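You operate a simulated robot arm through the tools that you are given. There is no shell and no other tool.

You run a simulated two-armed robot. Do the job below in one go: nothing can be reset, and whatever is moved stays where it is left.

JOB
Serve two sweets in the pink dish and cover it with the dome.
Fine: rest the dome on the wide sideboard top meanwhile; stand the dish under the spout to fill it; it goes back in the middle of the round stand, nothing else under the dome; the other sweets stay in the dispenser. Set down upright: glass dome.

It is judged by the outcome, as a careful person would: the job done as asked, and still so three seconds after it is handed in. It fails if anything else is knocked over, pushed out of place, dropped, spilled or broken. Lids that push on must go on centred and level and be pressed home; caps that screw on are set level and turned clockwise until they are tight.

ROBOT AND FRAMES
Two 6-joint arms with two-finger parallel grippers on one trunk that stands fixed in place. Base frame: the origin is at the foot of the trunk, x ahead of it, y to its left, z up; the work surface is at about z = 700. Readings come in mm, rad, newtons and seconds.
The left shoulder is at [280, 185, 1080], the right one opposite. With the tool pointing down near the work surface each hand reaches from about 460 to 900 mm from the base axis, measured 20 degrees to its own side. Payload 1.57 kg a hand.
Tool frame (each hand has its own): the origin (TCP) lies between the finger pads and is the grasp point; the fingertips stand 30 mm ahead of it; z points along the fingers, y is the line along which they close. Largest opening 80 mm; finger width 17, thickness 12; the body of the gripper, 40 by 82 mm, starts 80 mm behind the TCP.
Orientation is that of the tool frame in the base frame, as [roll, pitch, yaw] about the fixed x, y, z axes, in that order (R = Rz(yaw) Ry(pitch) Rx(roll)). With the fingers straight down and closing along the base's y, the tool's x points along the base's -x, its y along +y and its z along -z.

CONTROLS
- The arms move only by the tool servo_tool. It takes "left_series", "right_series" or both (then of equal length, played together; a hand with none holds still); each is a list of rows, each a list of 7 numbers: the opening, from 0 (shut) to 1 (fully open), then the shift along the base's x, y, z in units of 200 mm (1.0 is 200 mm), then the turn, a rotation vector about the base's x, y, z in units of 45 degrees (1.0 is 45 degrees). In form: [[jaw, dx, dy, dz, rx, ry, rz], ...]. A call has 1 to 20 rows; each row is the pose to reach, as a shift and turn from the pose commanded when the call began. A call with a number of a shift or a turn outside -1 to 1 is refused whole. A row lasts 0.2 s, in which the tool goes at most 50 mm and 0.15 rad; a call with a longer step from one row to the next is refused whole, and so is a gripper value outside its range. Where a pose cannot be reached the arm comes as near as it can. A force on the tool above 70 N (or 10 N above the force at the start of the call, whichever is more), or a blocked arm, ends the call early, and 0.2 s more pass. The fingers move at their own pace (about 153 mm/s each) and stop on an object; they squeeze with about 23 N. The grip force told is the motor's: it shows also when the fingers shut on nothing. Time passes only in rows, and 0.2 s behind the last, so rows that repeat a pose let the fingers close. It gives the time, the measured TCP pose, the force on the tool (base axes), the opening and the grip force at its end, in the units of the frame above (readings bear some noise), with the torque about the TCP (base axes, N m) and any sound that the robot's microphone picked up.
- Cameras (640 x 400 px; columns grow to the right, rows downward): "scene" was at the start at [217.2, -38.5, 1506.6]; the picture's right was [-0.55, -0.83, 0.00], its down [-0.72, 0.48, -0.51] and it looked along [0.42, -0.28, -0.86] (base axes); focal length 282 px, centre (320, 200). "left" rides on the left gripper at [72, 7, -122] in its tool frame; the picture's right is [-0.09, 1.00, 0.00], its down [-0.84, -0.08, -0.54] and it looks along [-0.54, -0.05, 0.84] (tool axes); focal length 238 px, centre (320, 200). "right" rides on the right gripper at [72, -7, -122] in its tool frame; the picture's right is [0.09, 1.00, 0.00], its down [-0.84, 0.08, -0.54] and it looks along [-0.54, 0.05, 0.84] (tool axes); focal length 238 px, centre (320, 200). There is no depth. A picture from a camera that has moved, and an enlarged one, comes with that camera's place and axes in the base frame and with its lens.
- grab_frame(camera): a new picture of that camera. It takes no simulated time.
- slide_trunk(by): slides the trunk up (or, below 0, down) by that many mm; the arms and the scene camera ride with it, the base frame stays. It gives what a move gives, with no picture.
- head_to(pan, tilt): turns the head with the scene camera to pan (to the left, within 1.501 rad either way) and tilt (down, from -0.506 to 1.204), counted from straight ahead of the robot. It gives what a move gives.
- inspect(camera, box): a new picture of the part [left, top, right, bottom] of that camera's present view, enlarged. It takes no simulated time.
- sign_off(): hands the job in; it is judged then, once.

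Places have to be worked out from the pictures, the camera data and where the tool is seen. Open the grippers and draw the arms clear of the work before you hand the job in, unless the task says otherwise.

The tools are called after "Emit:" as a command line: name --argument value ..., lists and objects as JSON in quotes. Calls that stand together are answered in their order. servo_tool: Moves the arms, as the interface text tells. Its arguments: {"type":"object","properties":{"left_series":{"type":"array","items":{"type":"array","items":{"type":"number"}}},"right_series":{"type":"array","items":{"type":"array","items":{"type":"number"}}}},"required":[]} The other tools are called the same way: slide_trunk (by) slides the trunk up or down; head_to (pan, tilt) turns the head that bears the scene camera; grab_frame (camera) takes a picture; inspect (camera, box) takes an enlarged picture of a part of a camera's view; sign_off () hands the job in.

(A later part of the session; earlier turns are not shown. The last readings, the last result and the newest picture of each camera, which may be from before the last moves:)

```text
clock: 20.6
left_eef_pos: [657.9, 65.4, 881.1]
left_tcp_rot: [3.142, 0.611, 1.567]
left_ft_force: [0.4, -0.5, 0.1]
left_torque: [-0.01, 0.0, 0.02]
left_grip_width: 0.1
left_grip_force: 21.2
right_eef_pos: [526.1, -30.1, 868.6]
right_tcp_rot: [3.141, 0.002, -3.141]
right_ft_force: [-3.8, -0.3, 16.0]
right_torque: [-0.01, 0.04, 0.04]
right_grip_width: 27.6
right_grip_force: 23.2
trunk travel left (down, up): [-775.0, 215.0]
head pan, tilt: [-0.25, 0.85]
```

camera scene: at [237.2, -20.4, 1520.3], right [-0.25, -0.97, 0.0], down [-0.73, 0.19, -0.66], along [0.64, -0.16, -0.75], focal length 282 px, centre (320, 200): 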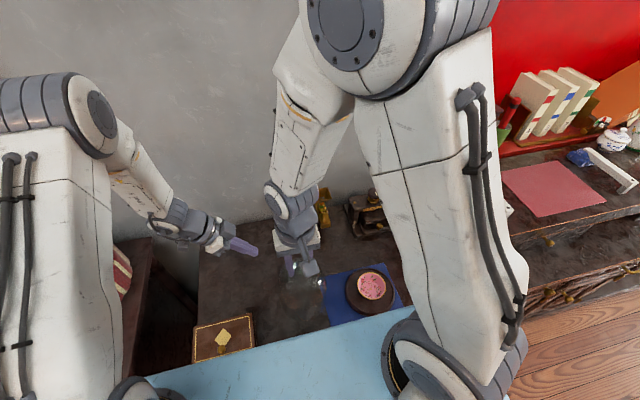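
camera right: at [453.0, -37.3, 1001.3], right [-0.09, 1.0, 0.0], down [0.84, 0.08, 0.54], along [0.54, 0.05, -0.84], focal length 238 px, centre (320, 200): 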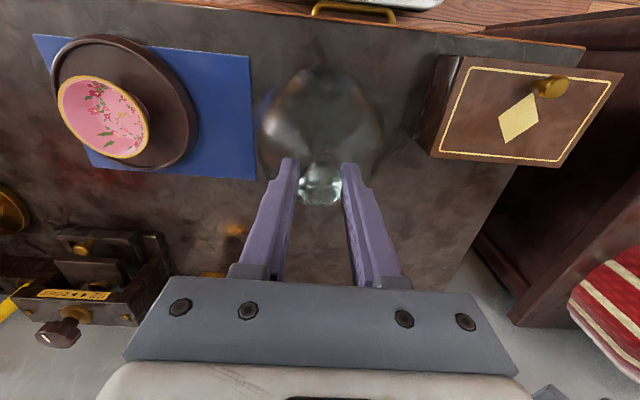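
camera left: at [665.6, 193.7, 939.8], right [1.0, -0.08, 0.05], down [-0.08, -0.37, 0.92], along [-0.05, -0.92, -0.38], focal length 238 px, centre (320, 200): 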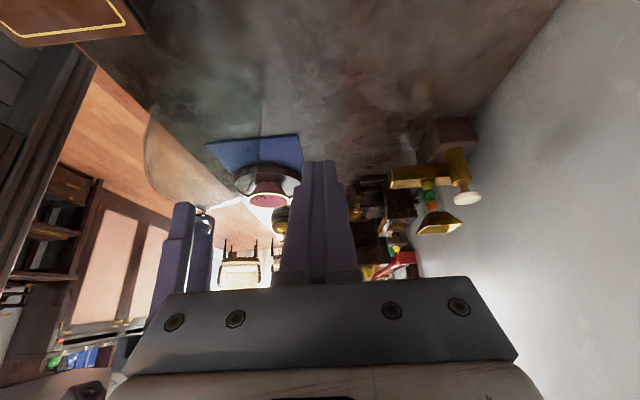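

Contact with the table (16 N). I relieve 2 mm, open the fingers and rise straight up.

Emit:
servo_tool --right_series '[[0, 0, 0, 0.01, 0, 0, 0], [0, 0, 0, 0.011, 0, 0, 0], [0.6, 0, 0, 0.011, 0, 0, 0], [1, 0, 0, 0.011, 0, 0, 0], [1, 0, 0, 0.03, 0, 0, 0], [1, 0, 0, 0.15, 0, 0, 0], [1, 0, 0, 0.3, 0, 0, 0], [1, 0, 0, 0.5, 0, 0, 0], [1, 0, 0, 0.7, 0, 0, 0]]'

Emit:
grab_frame --camera "right"

Emit:
grab_frame --camera "left"

```text
clock: 22.6
left_eef_pos: [659.3, 65.1, 880.7]
left_tcp_rot: [3.14, 0.609, 1.569]
left_ft_force: [0.5, 0.3, 0.2]
left_torque: [-0.04, -0.01, 0.01]
left_grip_width: 0.3
left_grip_force: 21.5
right_eef_pos: [525.9, -29.6, 1008.4]
right_tcp_rot: [3.14, -0.001, -3.141]
right_ft_force: [0.6, -0.5, 0.9]
right_torque: [-0.03, -0.01, 0.0]
right_grip_width: 80.1
right_grip_force: 0.1
trunk travel left (down, up): [-775.0, 215.0]
head pan, tilt: [-0.25, 0.85]
```

```text
taken
camera right: at [453.0, -37.7, 1131.4], right [-0.09, 1.0, 0.0], down [0.84, 0.08, 0.54], along [0.54, 0.05, -0.84], focal length 238 px, centre (320, 200)
```

right: 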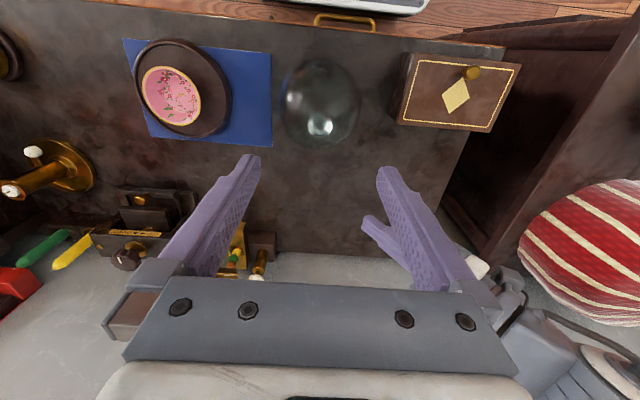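

```text
taken
camera left: at [665.6, 193.8, 939.8], right [1.0, -0.08, 0.05], down [-0.08, -0.37, 0.92], along [-0.05, -0.92, -0.38], focal length 238 px, centre (320, 200)
```

left: 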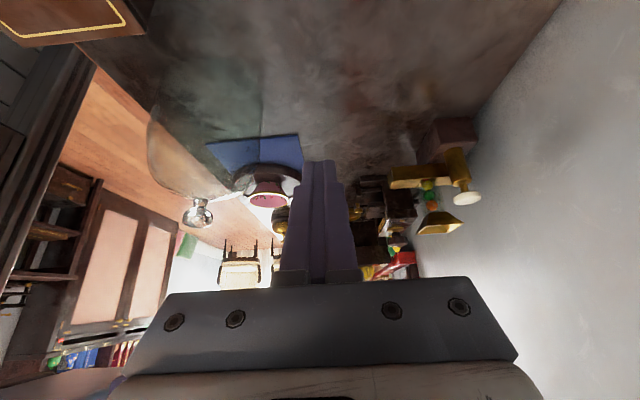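

The dome stands upright on the sideboard. Now I go above the dish; first a closer look at dish and stand from here.

Emit:
inspect --camera "right" --box '[110, 20, 290, 160]'

Emit:
inspect --camera "scene" --box '[310, 240, 420, 330]'

Emit:
inspect --camera "left" --box '[200, 120, 330, 240]'

```text
2.86 times, centred on (200, 90) of right
camera zoom: at [453.0, -37.7, 1131.4], right [-0.09, 1.0, 0.0], down [0.84, 0.08, 0.54], along [0.54, 0.05, -0.84], focal length 681 px, centre (663, 514)
```

zoom: 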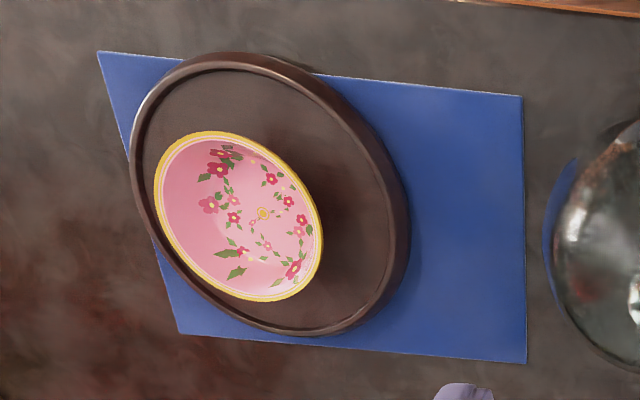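

```text
4.44 times, centred on (365, 285) of scene
camera zoom: at [237.3, -20.4, 1520.3], right [-0.25, -0.97, 0.0], down [-0.73, 0.19, -0.66], along [0.64, -0.16, -0.75], focal length 1253 px, centre (120, -178)
```

zoom: 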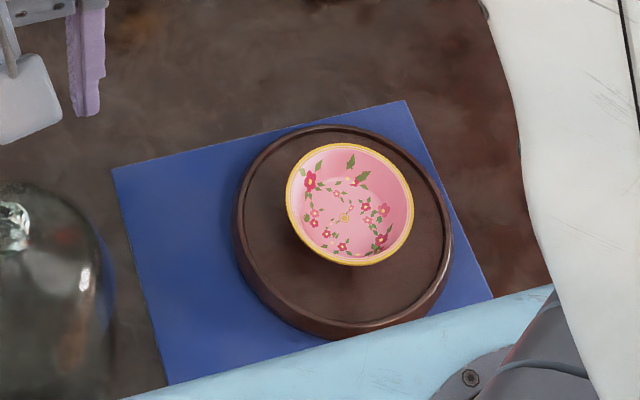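

```text
3.33 times, centred on (265, 180) of left
camera zoom: at [665.6, 193.8, 939.8], right [1.0, -0.08, 0.05], down [-0.08, -0.37, 0.92], along [-0.05, -0.92, -0.38], focal length 794 px, centre (503, 267)
```

zoom: 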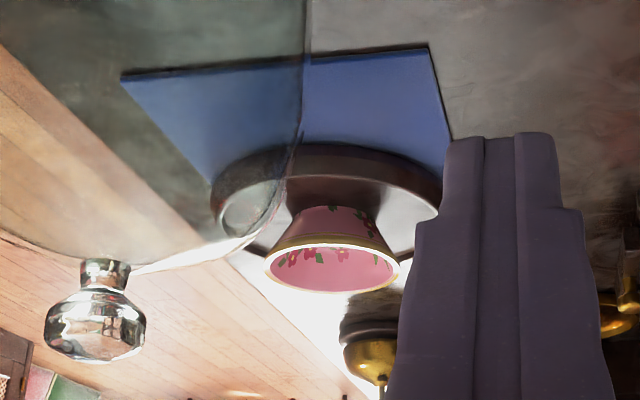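

The stand is a round tray with a raised lip, the dish is a flared bowl (rim ≈ 82 mm, z ≈ 750) centred on it. I will pinch its left wall with the tool tilted about 21° to match the wall slope; first I go to a pre-approach pose above the rim with the fingers part open.

Emit:
servo_tool --right_series '[[0.5, 0.01, -0.18, 0, -0.16, 0, 0], [0.35, 0.03, -0.36, 0, -0.32, 0, 0], [0.35, 0.0515, -0.54, 0, -0.478, 0, 0], [0.35, 0.0515, -0.721, -0.05, -0.478, 0, 0], [0.35, 0.0515, -0.721, -0.25, -0.478, 0, 0], [0.35, 0.0515, -0.721, -0.45, -0.478, 0, 0], [0.35, 0.0515, -0.721, -0.65, -0.478, 0, 0], [0.35, 0.0515, -0.721, -0.838, -0.478, 0, 0], [0.35, 0.0515, -0.721, -0.838, -0.478, 0, 0]]'

Emit:
grab_frame --camera "right"

Emit:
inspect --camera "left" --box '[180, 110, 340, 290]'

Emit:
grab_frame --camera "scene"

```text
clock: 24.6
left_eef_pos: [659.5, 65.3, 879.7]
left_tcp_rot: [3.141, 0.611, 1.571]
left_ft_force: [0.4, -0.9, 0.2]
left_torque: [0.01, -0.02, 0.06]
left_grip_width: 0.2
left_grip_force: 21.0
right_eef_pos: [536.5, -172.6, 839.4]
right_tcp_rot: [-2.766, -0.001, -3.141]
right_ft_force: [0.4, -0.8, 0.6]
right_torque: [0.02, 0.01, 0.0]
right_grip_width: 27.8
right_grip_force: 0.1
trunk travel left (down, up): [-775.0, 215.0]
head pan, tilt: [-0.25, 0.85]
```

```text
taken
camera right: at [463.7, -135.9, 956.0], right [-0.09, 0.93, -0.36], down [0.84, 0.27, 0.48], along [0.54, -0.26, -0.8], focal length 238 px, centre (320, 200)
```

right: 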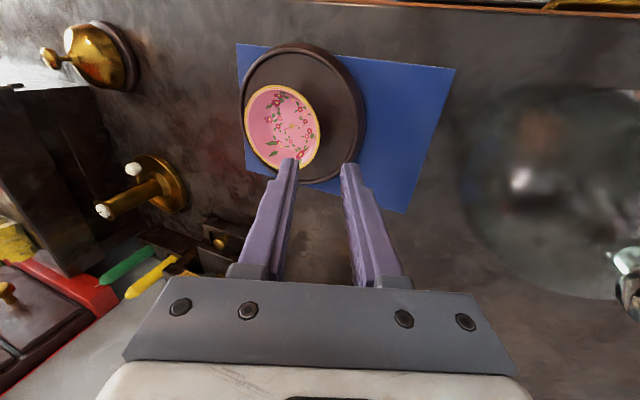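

```text
2.22 times, centred on (260, 200) of left
camera zoom: at [665.6, 193.7, 939.8], right [1.0, -0.08, 0.05], down [-0.08, -0.37, 0.92], along [-0.05, -0.92, -0.38], focal length 530 px, centre (453, 200)
```

zoom: 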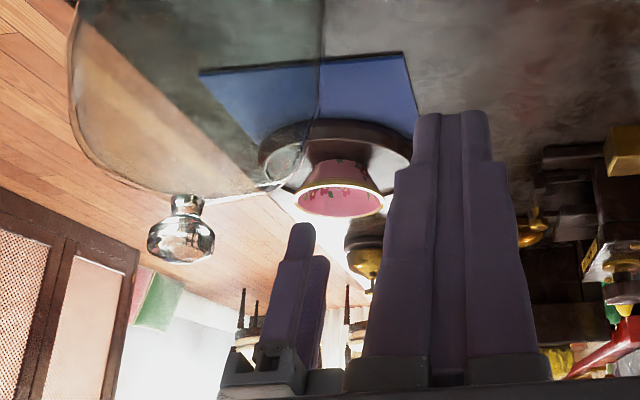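

```text
taken
camera scene: at [237.3, -20.5, 1520.3], right [-0.25, -0.97, 0.0], down [-0.73, 0.19, -0.66], along [0.64, -0.16, -0.75], focal length 282 px, centre (320, 200)
```

scene: 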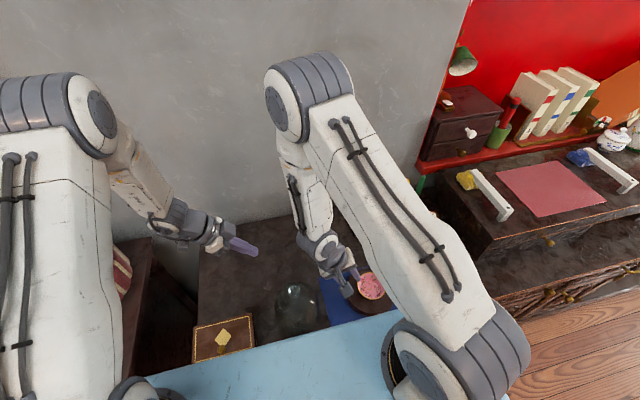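

The dish centre projects where expected (536, -249, 750). I descend along the wall direction most of the way and check the fingertip position against the rim.

Emit:
servo_tool --right_series '[[0.35, 0, -0.04, -0.1, 0, 0, 0], [0.35, 0, -0.08, -0.2, 0, 0, 0], [0.35, 0, -0.11, -0.28, 0, 0, 0], [0.35, 0, -0.11, -0.28, 0, 0, 0]]'

Emit:
grab_frame --camera "right"

Emit:
inspect --camera "left" --box '[200, 120, 330, 240]'

```text
clock: 25.6
left_eef_pos: [659.5, 64.1, 880.5]
left_tcp_rot: [-3.141, 0.61, 1.571]
left_ft_force: [-0.8, 0.6, 0.8]
left_torque: [0.03, 0.01, 0.02]
left_grip_width: 0.1
left_grip_force: 21.1
right_eef_pos: [536.3, -194.2, 784.4]
right_tcp_rot: [-2.767, 0.0, -3.14]
right_ft_force: [1.2, -0.2, 0.2]
right_torque: [0.01, 0.01, -0.02]
right_grip_width: 27.7
right_grip_force: 0.0
trunk travel left (down, up): [-775.0, 215.0]
head pan, tilt: [-0.25, 0.85]
```

```text
taken
camera right: at [464.2, -156.9, 900.9], right [-0.09, 0.93, -0.36], down [0.84, 0.27, 0.48], along [0.54, -0.26, -0.8], focal length 238 px, centre (320, 200)
```

right: 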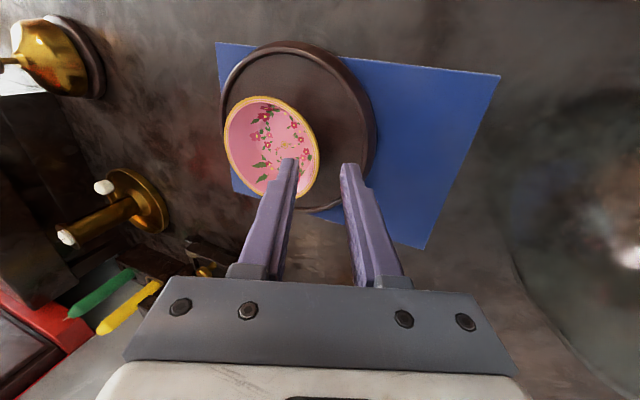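

```text
3.33 times, centred on (265, 180) of left
camera zoom: at [665.5, 193.7, 939.9], right [1.0, -0.08, 0.05], down [-0.08, -0.37, 0.92], along [-0.05, -0.92, -0.38], focal length 794 px, centre (503, 267)
```

zoom: 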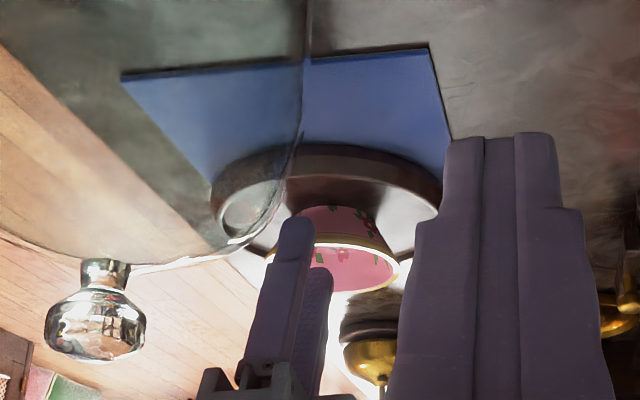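

Fingers straddle the near wall as planned. I go the last 20 mm and look before closing.

Emit:
servo_tool --right_series '[[0.35, 0, -0.018, -0.046, 0, 0, 0], [0.35, 0, -0.0365, -0.092, 0, 0, 0], [0.35, 0, -0.0365, -0.092, 0, 0, 0]]'

Emit:
inspect --camera "right" --box '[200, 60, 400, 220]'

Emit:
inspect --camera "left" --box '[200, 120, 330, 240]'

```text
clock: 26.4
left_eef_pos: [660.3, 64.4, 879.7]
left_tcp_rot: [-3.141, 0.611, 1.571]
left_ft_force: [0.4, 0.4, 0.8]
left_torque: [0.01, -0.02, 0.01]
left_grip_width: 0.0
left_grip_force: 21.1
right_eef_pos: [536.8, -201.5, 765.8]
right_tcp_rot: [-2.765, -0.003, 3.14]
right_ft_force: [1.1, -0.6, -0.7]
right_torque: [0.02, 0.01, -0.01]
right_grip_width: 28.1
right_grip_force: 0.0
trunk travel left (down, up): [-775.0, 215.0]
head pan, tilt: [-0.25, 0.85]
```

```text
2.50 times, centred on (300, 140) of right
camera zoom: at [463.8, -164.9, 882.9], right [-0.09, 0.93, -0.37], down [0.84, 0.27, 0.48], along [0.54, -0.26, -0.8], focal length 596 px, centre (370, 350)
```

zoom: 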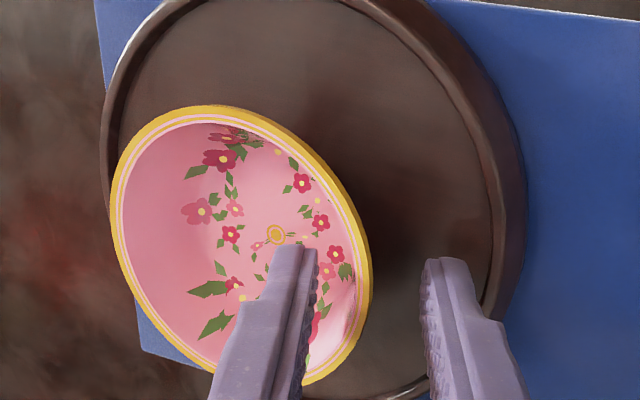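

```text
3.33 times, centred on (265, 180) of left
camera zoom: at [665.5, 193.7, 939.9], right [1.0, -0.08, 0.05], down [-0.08, -0.37, 0.92], along [-0.05, -0.92, -0.38], focal length 794 px, centre (503, 267)
```

zoom: 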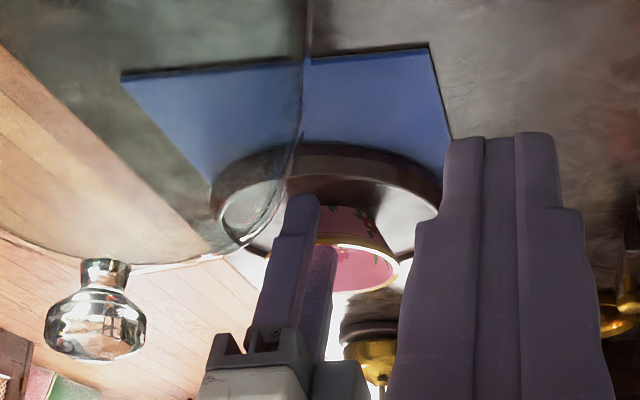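

The inner finger is inside the bowl and the outer one outside with clearance. I close on the wall.

Emit:
servo_tool --right_series '[[0.2, 0, 0, 0, 0, 0, 0], [0, 0, 0, 0, 0, 0, 0], [0, 0, 0, 0, 0, 0, 0], [0, 0, 0, 0, 0, 0, 0]]'

Emit:
inspect --camera "right" --box '[200, 60, 400, 220]'

Emit:
inspect --camera "left" --box '[200, 120, 330, 240]'

```text
clock: 27.4
left_eef_pos: [659.6, 64.1, 881.3]
left_tcp_rot: [3.141, 0.611, 1.569]
left_ft_force: [0.1, -0.2, -0.4]
left_torque: [0.0, 0.04, 0.03]
left_grip_width: 0.0
left_grip_force: 20.8
right_eef_pos: [536.7, -203.2, 766.1]
right_tcp_rot: [-2.767, -0.001, -3.14]
right_ft_force: [0.4, -1.8, 5.9]
right_torque: [-0.44, -0.01, 0.0]
right_grip_width: 7.4
right_grip_force: 23.1
trunk travel left (down, up): [-775.0, 215.0]
head pan, tilt: [-0.25, 0.85]
```

```text
2.50 times, centred on (300, 140) of right
camera zoom: at [463.6, -164.9, 883.2], right [-0.09, 0.93, -0.37], down [0.84, 0.27, 0.48], along [0.54, -0.26, -0.8], focal length 596 px, centre (370, 350)
```

zoom: 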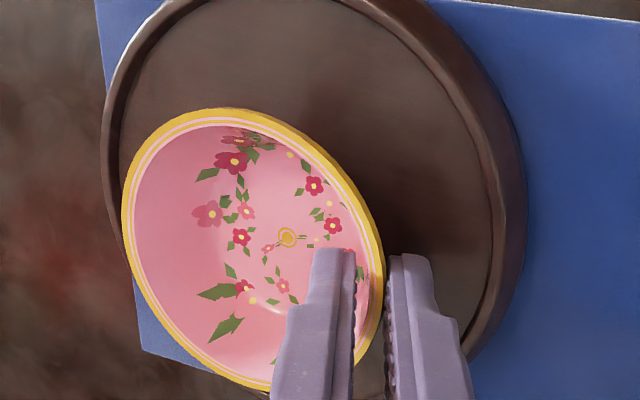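

```text
3.33 times, centred on (265, 180) of left
camera zoom: at [665.4, 193.6, 940.0], right [1.0, -0.08, 0.05], down [-0.08, -0.37, 0.92], along [-0.05, -0.92, -0.38], focal length 794 px, centre (503, 267)
```

zoom: 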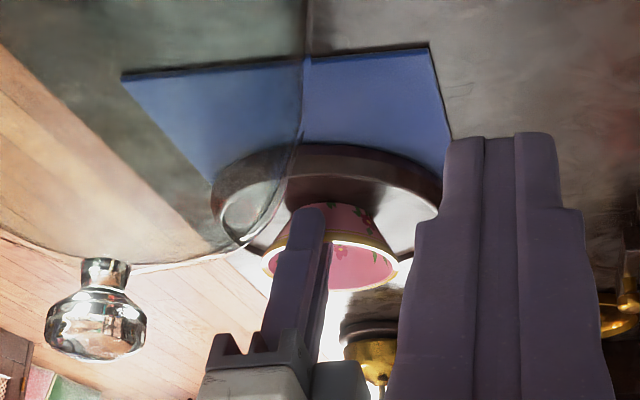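

The wall is held (7.4 mm). I lift straight up slowly and check that the bowl hangs level.

Emit:
servo_tool --right_series '[[0, 0, 0, 0.03, 0, 0, 0], [0, 0, 0, 0.07, 0, 0, 0], [0, 0, 0, 0.12, 0, 0, 0], [0, 0, 0, 0.18, 0, 0, 0], [0, 0, 0, 0.25, 0, 0, 0], [0, 0, 0, 0.25, 0, 0, 0]]'

Emit:
grab_frame --camera "right"

Emit:
inspect --camera "left" --box '[200, 120, 330, 240]'

Emit:
inspect --camera "scene" --box '[310, 240, 420, 330]'

```text
clock: 28.8
left_eef_pos: [659.0, 64.8, 879.5]
left_tcp_rot: [3.141, 0.61, 1.569]
left_ft_force: [-0.1, 0.0, 0.0]
left_torque: [0.0, 0.04, 0.0]
left_grip_width: 0.1
left_grip_force: 21.0
right_eef_pos: [536.3, -201.5, 816.1]
right_tcp_rot: [-2.767, 0.001, 3.141]
right_ft_force: [-0.4, -0.9, -1.0]
right_torque: [0.02, 0.02, 0.04]
right_grip_width: 6.7
right_grip_force: 23.3
trunk travel left (down, up): [-775.0, 215.0]
head pan, tilt: [-0.25, 0.85]
```

```text
taken
camera right: at [463.6, -164.5, 933.1], right [-0.09, 0.93, -0.36], down [0.84, 0.27, 0.48], along [0.54, -0.26, -0.8], focal length 238 px, centre (320, 200)
```

right: 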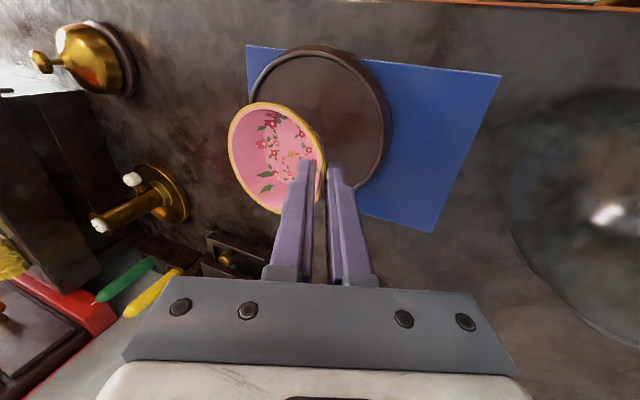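

```text
3.33 times, centred on (265, 180) of left
camera zoom: at [665.5, 193.7, 940.0], right [1.0, -0.08, 0.05], down [-0.08, -0.37, 0.92], along [-0.05, -0.92, -0.38], focal length 794 px, centre (503, 267)
```

zoom: 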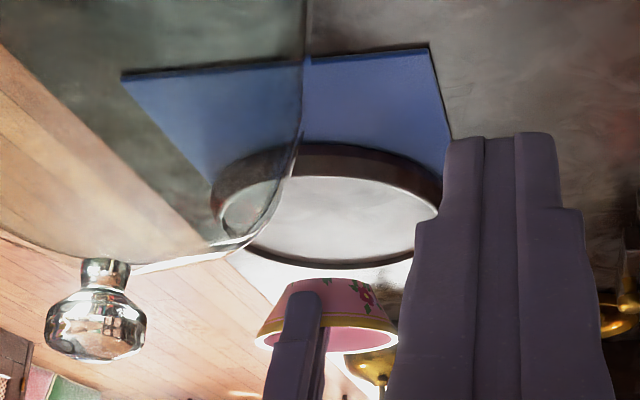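

```text
4.44 times, centred on (365, 285) of scene
camera zoom: at [237.0, -20.5, 1520.4], right [-0.25, -0.97, 0.0], down [-0.73, 0.19, -0.66], along [0.64, -0.16, -0.75], focal length 1253 px, centre (120, -178)
```

zoom: 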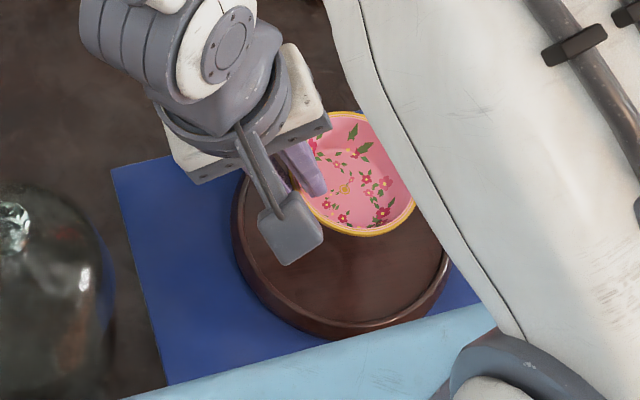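

The bowl is lifted nearly level; its centre is about 41 mm to the -y side of the TCP. Before carrying it, I look closely at the spout end to see where sweets come out.

Emit:
inspect --camera "left" --box '[380, 140, 490, 245]'

Emit:
inspect --camera "scene" --box '[290, 175, 340, 235]'

Emit:
grab_frame --camera "scene"

```text
3.81 times, centred on (435, 192) of left
camera zoom: at [665.5, 193.7, 940.0], right [1.0, -0.08, 0.05], down [-0.08, -0.37, 0.92], along [-0.05, -0.92, -0.38], focal length 908 px, centre (-118, 229)
```

zoom: 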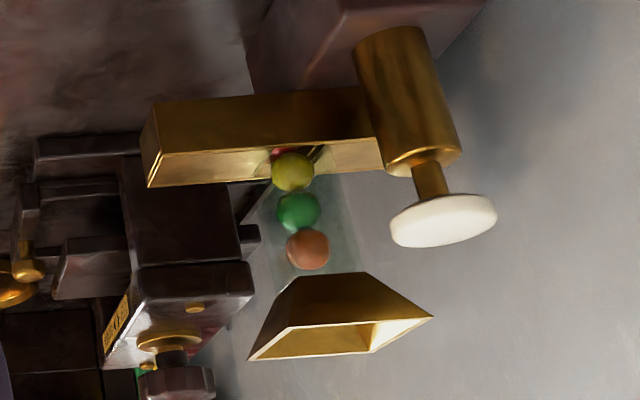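

```text
6.67 times, centred on (315, 205) of scene
camera zoom: at [237.0, -20.5, 1520.4], right [-0.25, -0.97, 0.0], down [-0.73, 0.19, -0.66], along [0.64, -0.16, -0.75], focal length 1880 px, centre (353, 167)
```

zoom: 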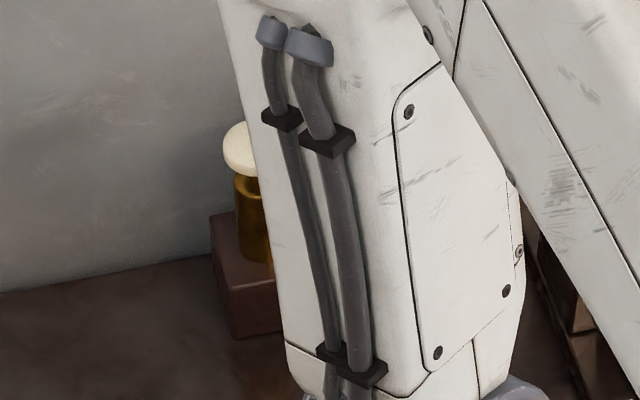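

```text
taken
camera scene: at [237.0, -20.5, 1520.4], right [-0.25, -0.97, 0.0], down [-0.73, 0.19, -0.66], along [0.64, -0.16, -0.75], focal length 282 px, centre (320, 200)
```

scene: 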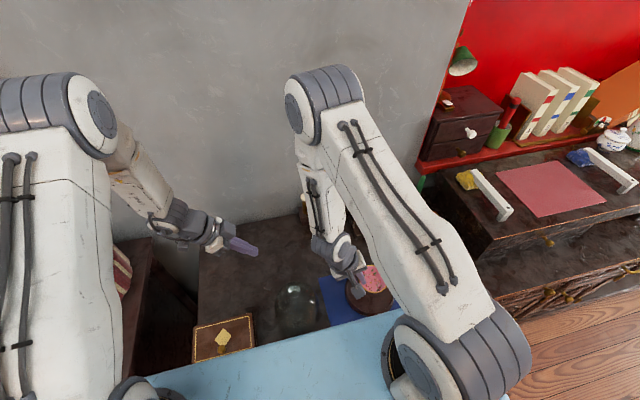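

Left view shows the channel's outer side; I carry the bowl toward the front of the spout at safe height to see the spout opening with the right camera.

Emit:
servo_tool --right_series '[[0, 0.06, 0.03, 0, 0, 0, 0], [0, 0.16, 0.09, 0, 0, 0, 0], [0, 0.27, 0.15, 0, 0, 0, 0], [0, 0.38, 0.21, 0, 0, 0, 0], [0, 0.48, 0.27, 0, 0, 0, 0], [0, 0.56, 0.32, 0, 0, 0, 0], [0, 0.62, 0.35, 0, 0, 0, 0], [0, 0.62, 0.35, 0, 0, 0, 0]]'

Emit:
grab_frame --camera "right"

Emit:
grab_frame --camera "left"

```text
clock: 30.6
left_eef_pos: [660.4, 64.4, 879.6]
left_tcp_rot: [-3.141, 0.611, 1.571]
left_ft_force: [0.0, 0.2, 0.9]
left_torque: [0.03, -0.02, -0.01]
left_grip_width: 0.0
left_grip_force: 21.4
right_eef_pos: [660.6, -132.5, 817.4]
right_tcp_rot: [-2.766, 0.0, 3.141]
right_ft_force: [-0.1, -0.1, -0.1]
right_torque: [0.05, -0.03, -0.02]
right_grip_width: 6.3
right_grip_force: 23.1
trunk travel left (down, up): [-775.0, 215.0]
head pan, tilt: [-0.25, 0.85]
```

```text
taken
camera right: at [588.1, -95.9, 934.3], right [-0.09, 0.93, -0.36], down [0.84, 0.27, 0.48], along [0.54, -0.26, -0.8], focal length 238 px, centre (320, 200)
```

right: 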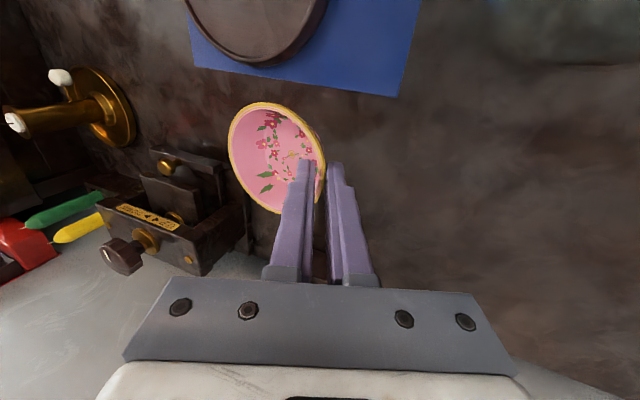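

```text
taken
camera left: at [665.5, 193.7, 939.9], right [1.0, -0.08, 0.05], down [-0.08, -0.37, 0.92], along [-0.05, -0.92, -0.38], focal length 238 px, centre (320, 200)
```

left: 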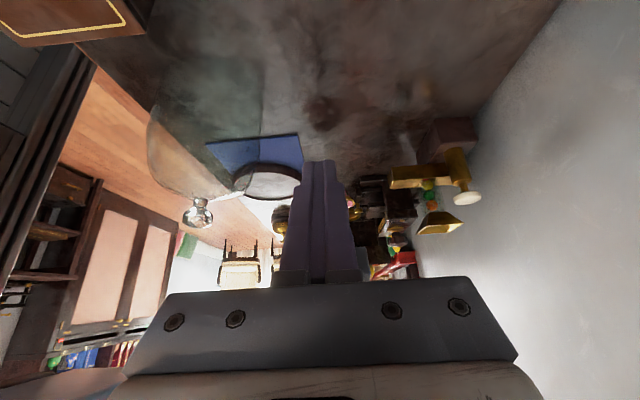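

The right hand's own gripper hides the dispenser, so I reposition the left camera to look at the spout area from the front-left.

Emit:
servo_tool --left_series '[[0, 0, 0, 0.1, 0, 0, 0.05], [0, -0.1, 0, 0.2, 0, 0, 0.1], [0, -0.25, 0, 0.2, 0, 0, 0.15], [0, -0.4, 0, 0.2, 0, 0, 0.222], [0, -0.5, 0, 0.2, 0, 0, 0.222], [0, -0.5, 0, 0.2, 0, 0, 0.222]]'

Emit:
grab_frame --camera "left"

Emit:
inspect --camera "left" --box '[380, 110, 520, 250]'

```text
clock: 32.0
left_eef_pos: [585.3, 64.6, 945.4]
left_tcp_rot: [-3.135, 0.609, 1.746]
left_ft_force: [0.8, -1.0, 0.0]
left_torque: [0.01, -0.02, 0.01]
left_grip_width: 0.2
left_grip_force: 22.0
left hand out of reach, approached as far as the arm can: row 4, 5, 6
right_eef_pos: [660.6, -132.9, 816.8]
right_tcp_rot: [-2.767, 0.002, -3.141]
right_ft_force: [0.0, -0.6, -0.7]
right_torque: [0.02, -0.02, 0.0]
right_grip_width: 6.3
right_grip_force: 22.5
trunk travel left (down, up): [-775.0, 215.0]
head pan, tilt: [-0.25, 0.85]
```

```text
taken
camera left: at [569.7, 192.6, 1005.3], right [0.99, 0.1, 0.05], down [-0.01, -0.38, 0.92], along [0.11, -0.92, -0.38], focal length 238 px, centre (320, 200)
```

left: 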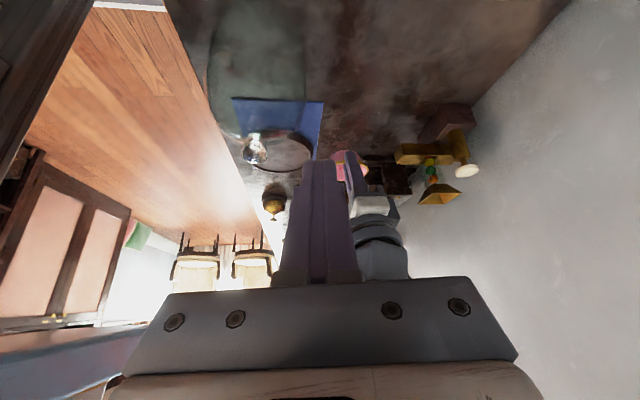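

```text
2.86 times, centred on (450, 180) of left
camera zoom: at [569.7, 192.6, 1005.3], right [0.99, 0.1, 0.05], down [-0.01, -0.38, 0.92], along [0.11, -0.92, -0.38], focal length 681 px, centre (-51, 257)
```

zoom: 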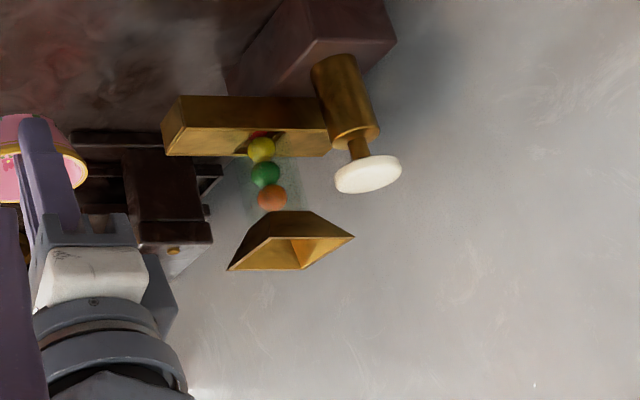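

I can't tell yet whether the spout's front is open or it drops through the bottom. I move the right hand (with bowl) aside to clear the scene camera's line of sight.

Emit:
servo_tool --right_series '[[0, -0.05, -0.1, 0.05, 0, 0, 0], [0, -0.13, -0.25, 0.1, 0, 0, 0], [0, -0.22, -0.42, 0.1, 0, 0, 0], [0, -0.31, -0.59, 0.1, 0, 0, 0], [0, -0.4, -0.76, 0.1, 0, 0, 0], [0, -0.46, -0.89, 0.1, 0, 0, 0], [0, -0.5, -0.97, 0.1, 0, 0, 0], [0, -0.5, -0.97, 0.1, 0, 0, 0]]'

Emit:
grab_frame --camera "scene"

Emit:
inspect --camera "scene" --box '[290, 180, 345, 235]'

Emit:
inspect --camera "right" --box '[400, 150, 640, 320]'

```text
clock: 33.8
left_eef_pos: [585.5, 64.3, 945.6]
left_tcp_rot: [-3.134, 0.609, 1.748]
left_ft_force: [-0.9, 0.7, 0.6]
left_torque: [-0.02, -0.02, 0.01]
left_grip_width: 0.0
left_grip_force: 21.6
right_eef_pos: [557.6, -328.0, 835.0]
right_tcp_rot: [-2.765, 0.0, 3.141]
right_ft_force: [-0.4, 1.4, -0.1]
right_torque: [0.06, 0.01, 0.0]
right_grip_width: 6.7
right_grip_force: 22.9
trunk travel left (down, up): [-775.0, 215.0]
head pan, tilt: [-0.25, 0.85]
```

```text
taken
camera scene: at [237.1, -20.7, 1520.4], right [-0.25, -0.97, 0.0], down [-0.73, 0.19, -0.66], along [0.64, -0.16, -0.75], focal length 282 px, centre (320, 200)
```

scene: 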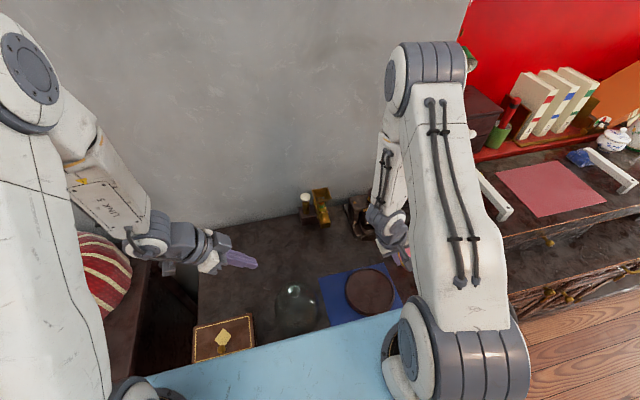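

```text
7.27 times, centred on (318, 208) of scene
camera zoom: at [237.1, -20.7, 1520.4], right [-0.25, -0.97, 0.0], down [-0.73, 0.19, -0.66], along [0.64, -0.16, -0.75], focal length 2050 px, centre (338, 146)
```

zoom: 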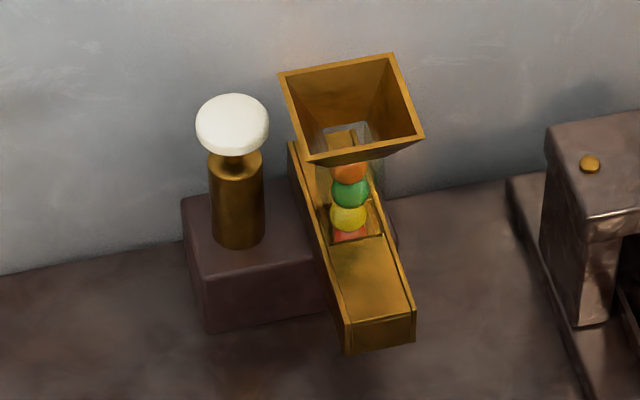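

```text
2.35 times, centred on (520, 235) of right
camera zoom: at [486.3, -290.6, 952.7], right [-0.09, 0.93, -0.36], down [0.84, 0.27, 0.48], along [0.54, -0.26, -0.8], focal length 561 px, centre (-151, 118)
```

zoom: 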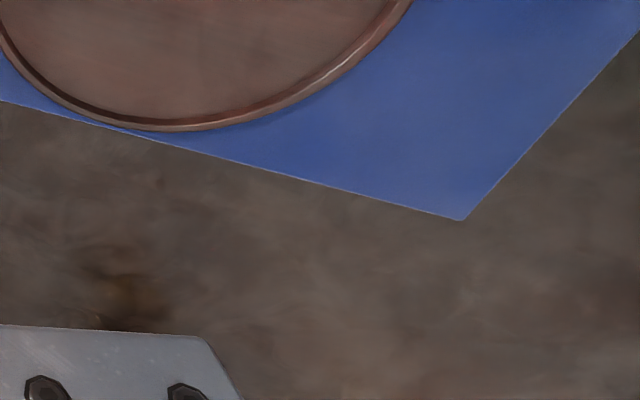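

Now it is clear: the sweets roll down the sloped chute and off its front edge at about x = 765, y = -175, z ≈ 775 (underside ≈ 750). I will set the bowl with its centre near (738, -175), carrying it first to just in front of the spout.

Emit:
servo_tool --right_series '[[0, 0.05, 0.06, 0, 0, 0, 0], [0, 0.14, 0.18, 0, 0, 0, 0], [0, 0.24, 0.32, 0, 0, 0, 0], [0, 0.35, 0.47, 0, 0, 0, 0], [0, 0.46, 0.62, 0, 0, 0, 0], [0, 0.57, 0.76, 0, 0, 0, 0], [0, 0.66, 0.88, 0, 0, 0, 0], [0, 0.715, 0.95, 0, 0, 0, 0], [0, 0.725, 0.965, 0, 0, 0, 0], [0, 0.725, 0.965, -0.1, 0, 0, 0], [0, 0.725, 0.965, -0.22, 0, 0, 0], [0, 0.725, 0.965, -0.34, 0, 0, 0], [0, 0.725, 0.965, -0.34, 0, 0, 0]]'

Emit:
grab_frame --camera "right"

Emit:
inspect --camera "left" --box '[340, 80, 500, 250]'

Emit:
grab_frame --camera "scene"

```text
clock: 36.6
left_eef_pos: [586.0, 64.1, 946.3]
left_tcp_rot: [-3.135, 0.61, 1.747]
left_ft_force: [0.3, -0.5, 1.2]
left_torque: [-0.01, -0.04, 0.0]
left_grip_width: 0.0
left_grip_force: 21.1
right_eef_pos: [704.2, -133.6, 765.7]
right_tcp_rot: [-2.767, 0.001, -3.141]
right_ft_force: [0.0, 0.3, 0.0]
right_torque: [0.08, -0.03, -0.04]
right_grip_width: 6.5
right_grip_force: 22.8
trunk travel left (down, up): [-775.0, 215.0]
head pan, tilt: [-0.25, 0.85]
```

```text
taken
camera right: at [631.7, -96.3, 884.4], right [-0.09, 0.93, -0.36], down [0.84, 0.27, 0.48], along [0.54, -0.26, -0.8], focal length 238 px, centre (320, 200)
```

right: 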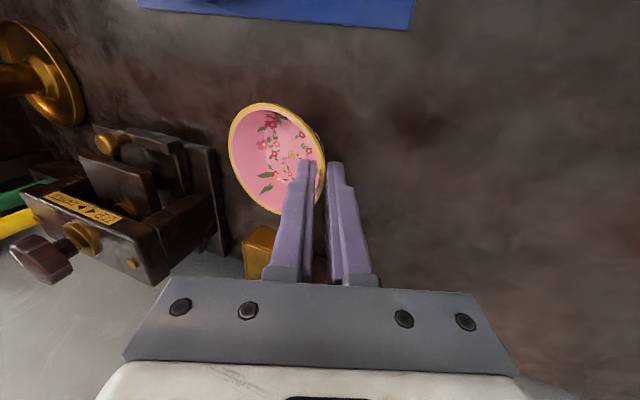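

```text
2.35 times, centred on (420, 165) of left
camera zoom: at [570.1, 192.6, 1005.1], right [0.99, 0.1, 0.05], down [-0.01, -0.38, 0.92], along [0.11, -0.92, -0.38], focal length 561 px, centre (85, 282)
```

zoom: 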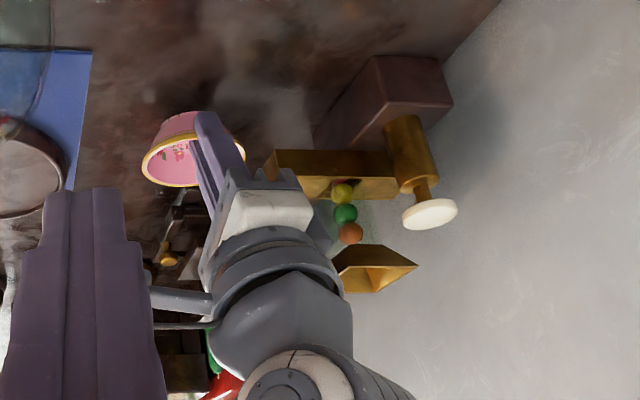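

```text
taken
camera scene: at [237.2, -20.5, 1520.3], right [-0.25, -0.97, 0.0], down [-0.73, 0.19, -0.66], along [0.64, -0.16, -0.75], focal length 282 px, centre (320, 200)
```

scene: 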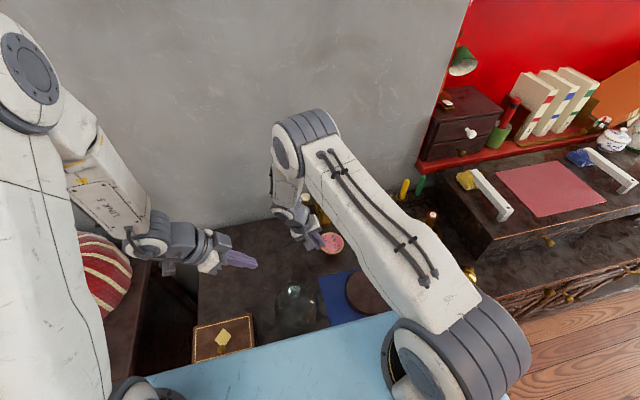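

The bowl's centre is right at x ≈ 704, y ≈ -175 with its rim around 750. I lower it to just above the table and slide it under the spout edge.

Emit:
servo_tool --right_series '[[0, 0, 0, -0.04, 0, 0, 0], [0, 0, 0, -0.075, 0, 0, 0], [0, 0, 0, -0.075, 0, 0, 0], [0, 0.05, 0, -0.075, 0, 0, 0], [0, 0.11, 0, -0.075, 0, 0, 0], [0, 0.165, 0, -0.075, 0, 0, 0], [0, 0.165, 0, -0.075, 0, 0, 0]]'

Emit:
grab_frame --camera "right"

Emit:
inspect --camera "left" --box '[340, 80, 500, 250]'

Emit:
inspect --camera "scene" --box '[290, 180, 370, 260]'

```text
clock: 38.2
left_eef_pos: [585.2, 64.9, 945.5]
left_tcp_rot: [-3.133, 0.609, 1.746]
left_ft_force: [-1.0, -0.7, -0.2]
left_torque: [-0.01, -0.02, -0.02]
left_grip_width: 0.0
left_grip_force: 21.3
right_eef_pos: [738.6, -136.0, 752.6]
right_tcp_rot: [-2.765, 0.001, -3.141]
right_ft_force: [-0.6, -0.9, -0.9]
right_torque: [0.01, -0.01, -0.03]
right_grip_width: 6.7
right_grip_force: 23.2
trunk travel left (down, up): [-775.0, 215.0]
head pan, tilt: [-0.25, 0.85]
```

```text
taken
camera right: at [665.8, -98.0, 870.2], right [-0.09, 0.93, -0.36], down [0.84, 0.27, 0.48], along [0.54, -0.26, -0.8], focal length 238 px, centre (320, 200)
```

right: 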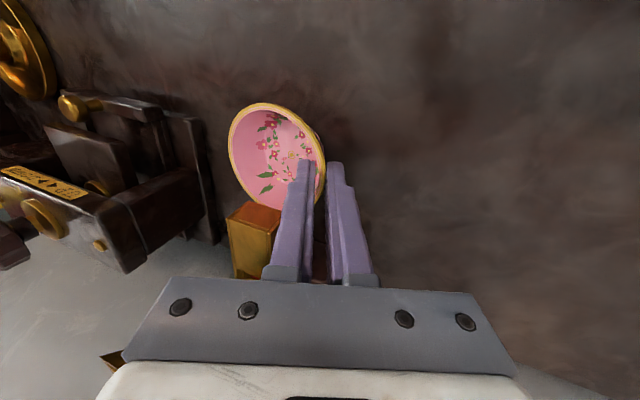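

```text
2.35 times, centred on (420, 165) of left
camera zoom: at [570.1, 192.6, 1005.2], right [0.99, 0.1, 0.05], down [-0.01, -0.38, 0.92], along [0.11, -0.92, -0.38], focal length 561 px, centre (85, 282)
```

zoom: 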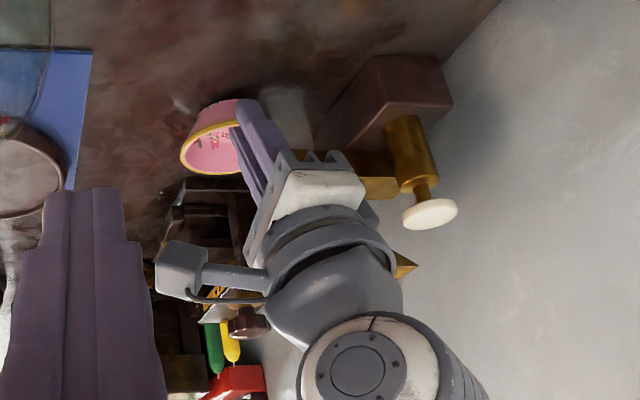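

```text
5.00 times, centred on (330, 220) of scene
camera zoom: at [237.2, -20.5, 1520.4], right [-0.25, -0.97, 0.0], down [-0.73, 0.19, -0.66], along [0.64, -0.16, -0.75], focal length 1410 px, centre (270, 100)
```

zoom: 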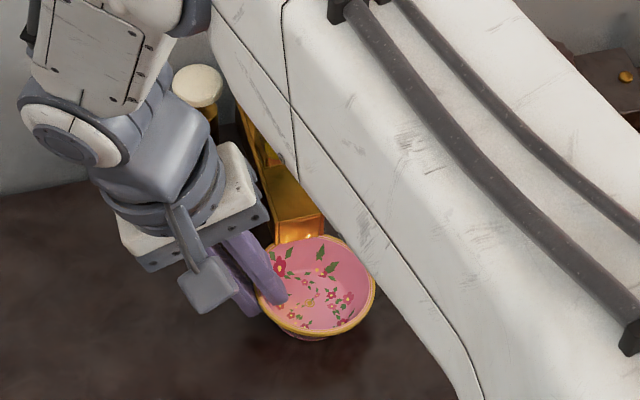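

The bowl is under the spout edge; centre near (738, -179). I nudge it 4 mm to +y to centre it and lower toward the table in small steps.

Emit:
servo_tool --right_series '[[0, 0, 0.01, 0, 0, 0, 0], [0, 0, 0.02, -0.01, 0, 0, 0], [0, 0, 0.02, -0.02, 0, 0, 0]]'

```text
clock: 39.0
left_eef_pos: [585.9, 64.3, 945.1]
left_tcp_rot: [-3.136, 0.609, 1.747]
left_ft_force: [-0.5, -0.2, 0.0]
left_torque: [0.0, 0.0, 0.02]
left_grip_width: 0.0
left_grip_force: 21.2
right_eef_pos: [738.9, -130.3, 749.6]
right_tcp_rot: [-2.766, 0.002, 3.141]
right_ft_force: [0.1, 1.1, 3.9]
right_torque: [-0.23, 0.03, -0.06]
right_grip_width: 6.6
right_grip_force: 23.0
trunk travel left (down, up): [-775.0, 215.0]
head pan, tilt: [-0.25, 0.85]
```

The far base edge touches first (torque -0.23), so the bowl is tilted about 4°. I level it by turning the tool slightly more and lower again.

Emit:
servo_tool --right_series '[[0, 0, 0, 0, -0.05, 0, 0], [0, 0, 0, -0.01, -0.09, 0, 0], [0, 0, 0, -0.02, -0.09, 0, 0]]'

Emit:
inspect --camera "scene" --box '[290, 180, 370, 260]'

Emit:
inspect --camera "left" --box '[380, 100, 460, 180]'

```text
clock: 39.8
left_eef_pos: [585.1, 64.2, 945.7]
left_tcp_rot: [-3.136, 0.608, 1.747]
left_ft_force: [0.6, 0.5, -0.4]
left_torque: [-0.01, -0.02, 0.03]
left_grip_width: 0.4
left_grip_force: 21.3
right_eef_pos: [738.3, -130.2, 745.7]
right_tcp_rot: [-2.694, -0.001, -3.14]
right_ft_force: [-0.1, 1.7, 4.4]
right_torque: [-0.18, 0.17, -0.08]
right_grip_width: 6.9
right_grip_force: 22.5
trunk travel left (down, up): [-775.0, 215.0]
head pan, tilt: [-0.25, 0.85]
```

```text
5.00 times, centred on (330, 220) of scene
camera zoom: at [236.9, -20.3, 1520.5], right [-0.25, -0.97, 0.0], down [-0.73, 0.19, -0.66], along [0.64, -0.16, -0.75], focal length 1410 px, centre (270, 100)
```

zoom: 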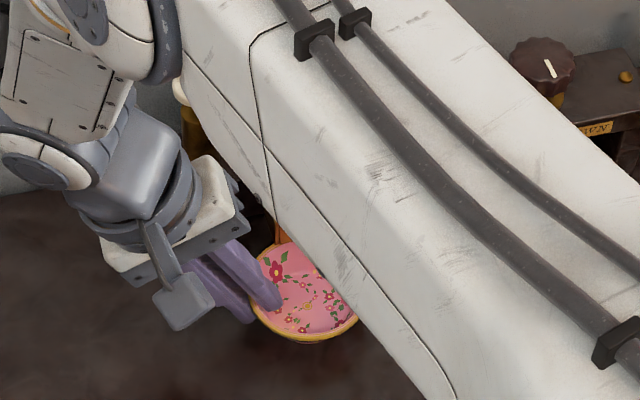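

```text
5.00 times, centred on (420, 140) of left
camera zoom: at [569.9, 192.7, 1005.4], right [0.99, 0.1, 0.05], down [-0.01, -0.38, 0.92], along [0.11, -0.92, -0.38], focal length 1192 px, centre (-180, 500)
```

zoom: 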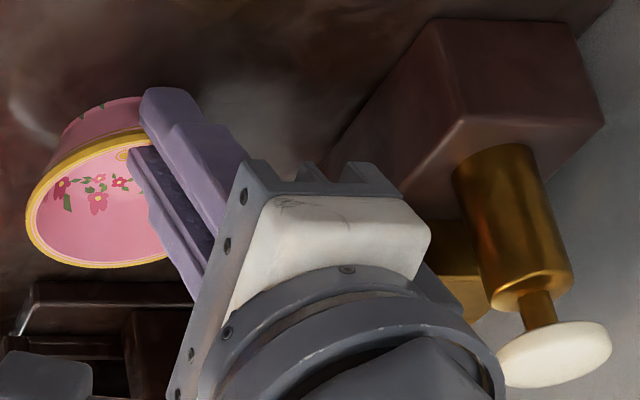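

The bowl now sits flat (force acts at its centre). I open the fingers a little and retreat along the wall direction.

Emit:
servo_tool --right_series '[[0.15, 0, 0, 0, 0, 0, 0], [0.3, 0, 0, 0, 0, 0, 0], [0.3, 0, 0, 0, 0, 0, 0], [0.3, 0, 0.02, 0.045, 0, 0, 0], [0.3, 0, 0.06, 0.13, 0, 0, 0], [0.3, 0, 0.14, 0.3, 0, 0, 0], [0.3, 0, 0.2, 0.5, 0, 0, 0], [0.3, 0, 0.2, 0.7, 0, 0, 0], [0.3, 0, 0.2, 0.7, 0, 0, 0]]'

Emit:
grab_frame --camera "right"

Emit:
grab_frame --camera "scene"

Emit:
inspect --camera "left" --box '[340, 80, 500, 250]'

```text
clock: 41.8
left_eef_pos: [585.2, 64.5, 945.1]
left_tcp_rot: [-3.136, 0.61, 1.747]
left_ft_force: [0.5, -0.3, -0.2]
left_torque: [0.0, -0.01, -0.01]
left_grip_width: 0.0
left_grip_force: 21.7
right_eef_pos: [738.8, -90.5, 885.8]
right_tcp_rot: [-2.694, 0.001, 3.14]
right_ft_force: [-0.3, -0.2, 0.5]
right_torque: [0.02, 0.01, -0.05]
right_grip_width: 24.1
right_grip_force: 0.0
trunk travel left (down, up): [-775.0, 215.0]
head pan, tilt: [-0.25, 0.85]
```

```text
taken
camera right: at [665.5, -45.3, 998.8], right [-0.09, 0.9, -0.43], down [0.84, 0.3, 0.46], along [0.54, -0.32, -0.78], focal length 238 px, centre (320, 200)
```

right: 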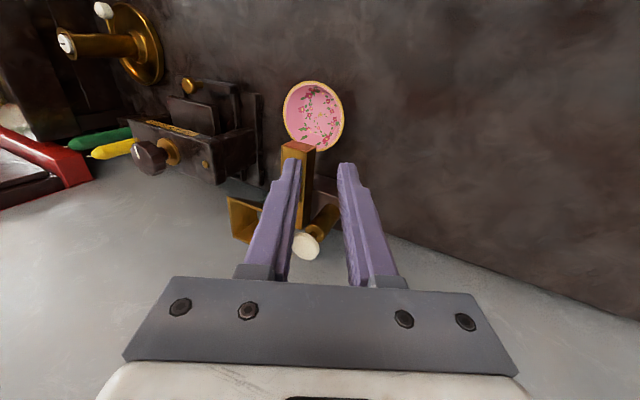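

```text
taken
camera scene: at [236.9, -20.5, 1520.4], right [-0.25, -0.97, 0.0], down [-0.73, 0.19, -0.66], along [0.64, -0.16, -0.75], focal length 282 px, centre (320, 200)
```

scene: 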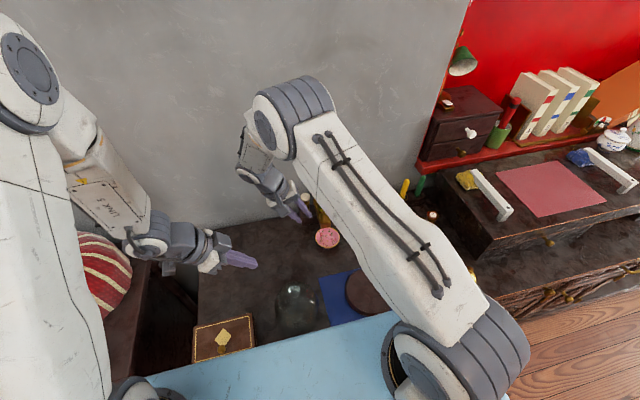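

```text
2.35 times, centred on (420, 165) of left
camera zoom: at [569.9, 192.6, 1005.3], right [0.99, 0.1, 0.05], down [-0.01, -0.38, 0.92], along [0.11, -0.92, -0.38], focal length 561 px, centre (85, 282)
```

zoom: 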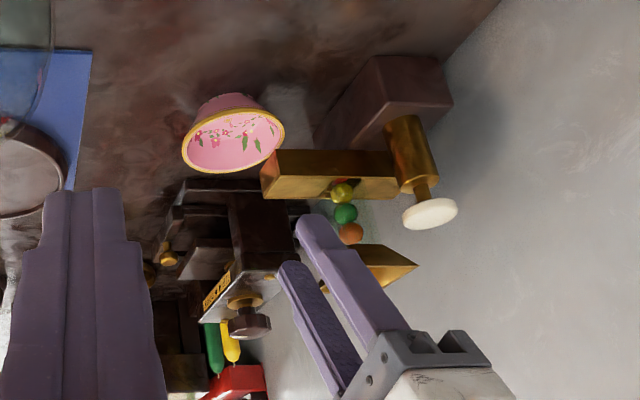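

The bowl stands upright under the spout. I check its exact position relative to the spout.

Emit:
inspect --camera "scene" --box '[290, 180, 370, 260]'

Emit:
inspect --camera "right" --box '[220, 60, 400, 280]'

```text
5.00 times, centred on (330, 220) of scene
camera zoom: at [236.9, -20.5, 1520.4], right [-0.25, -0.97, 0.0], down [-0.73, 0.19, -0.66], along [0.64, -0.16, -0.75], focal length 1410 px, centre (270, 100)
```

zoom: 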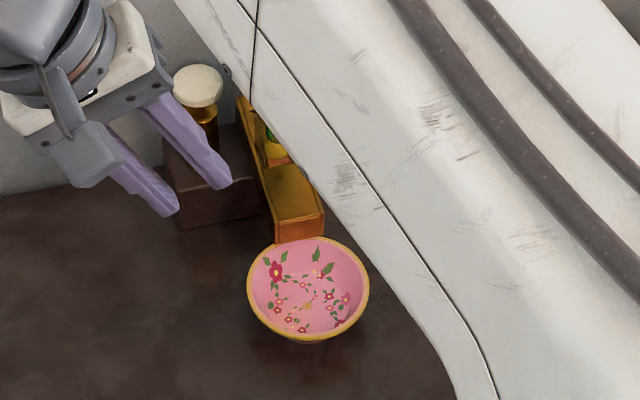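

```text
1.82 times, centred on (310, 170) of right
camera zoom: at [665.5, -45.3, 998.8], right [-0.09, 0.9, -0.43], down [0.84, 0.3, 0.46], along [0.54, -0.32, -0.78], focal length 433 px, centre (338, 254)
```

zoom: 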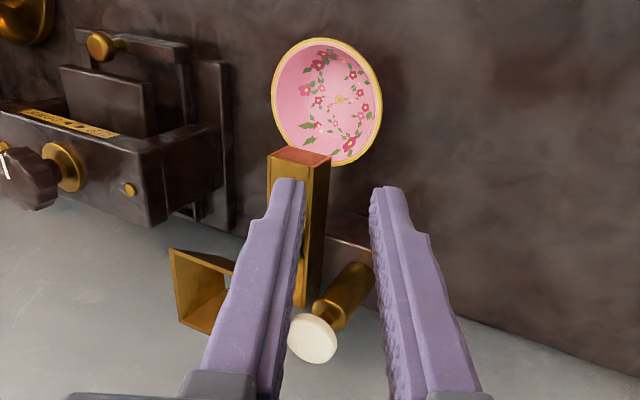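

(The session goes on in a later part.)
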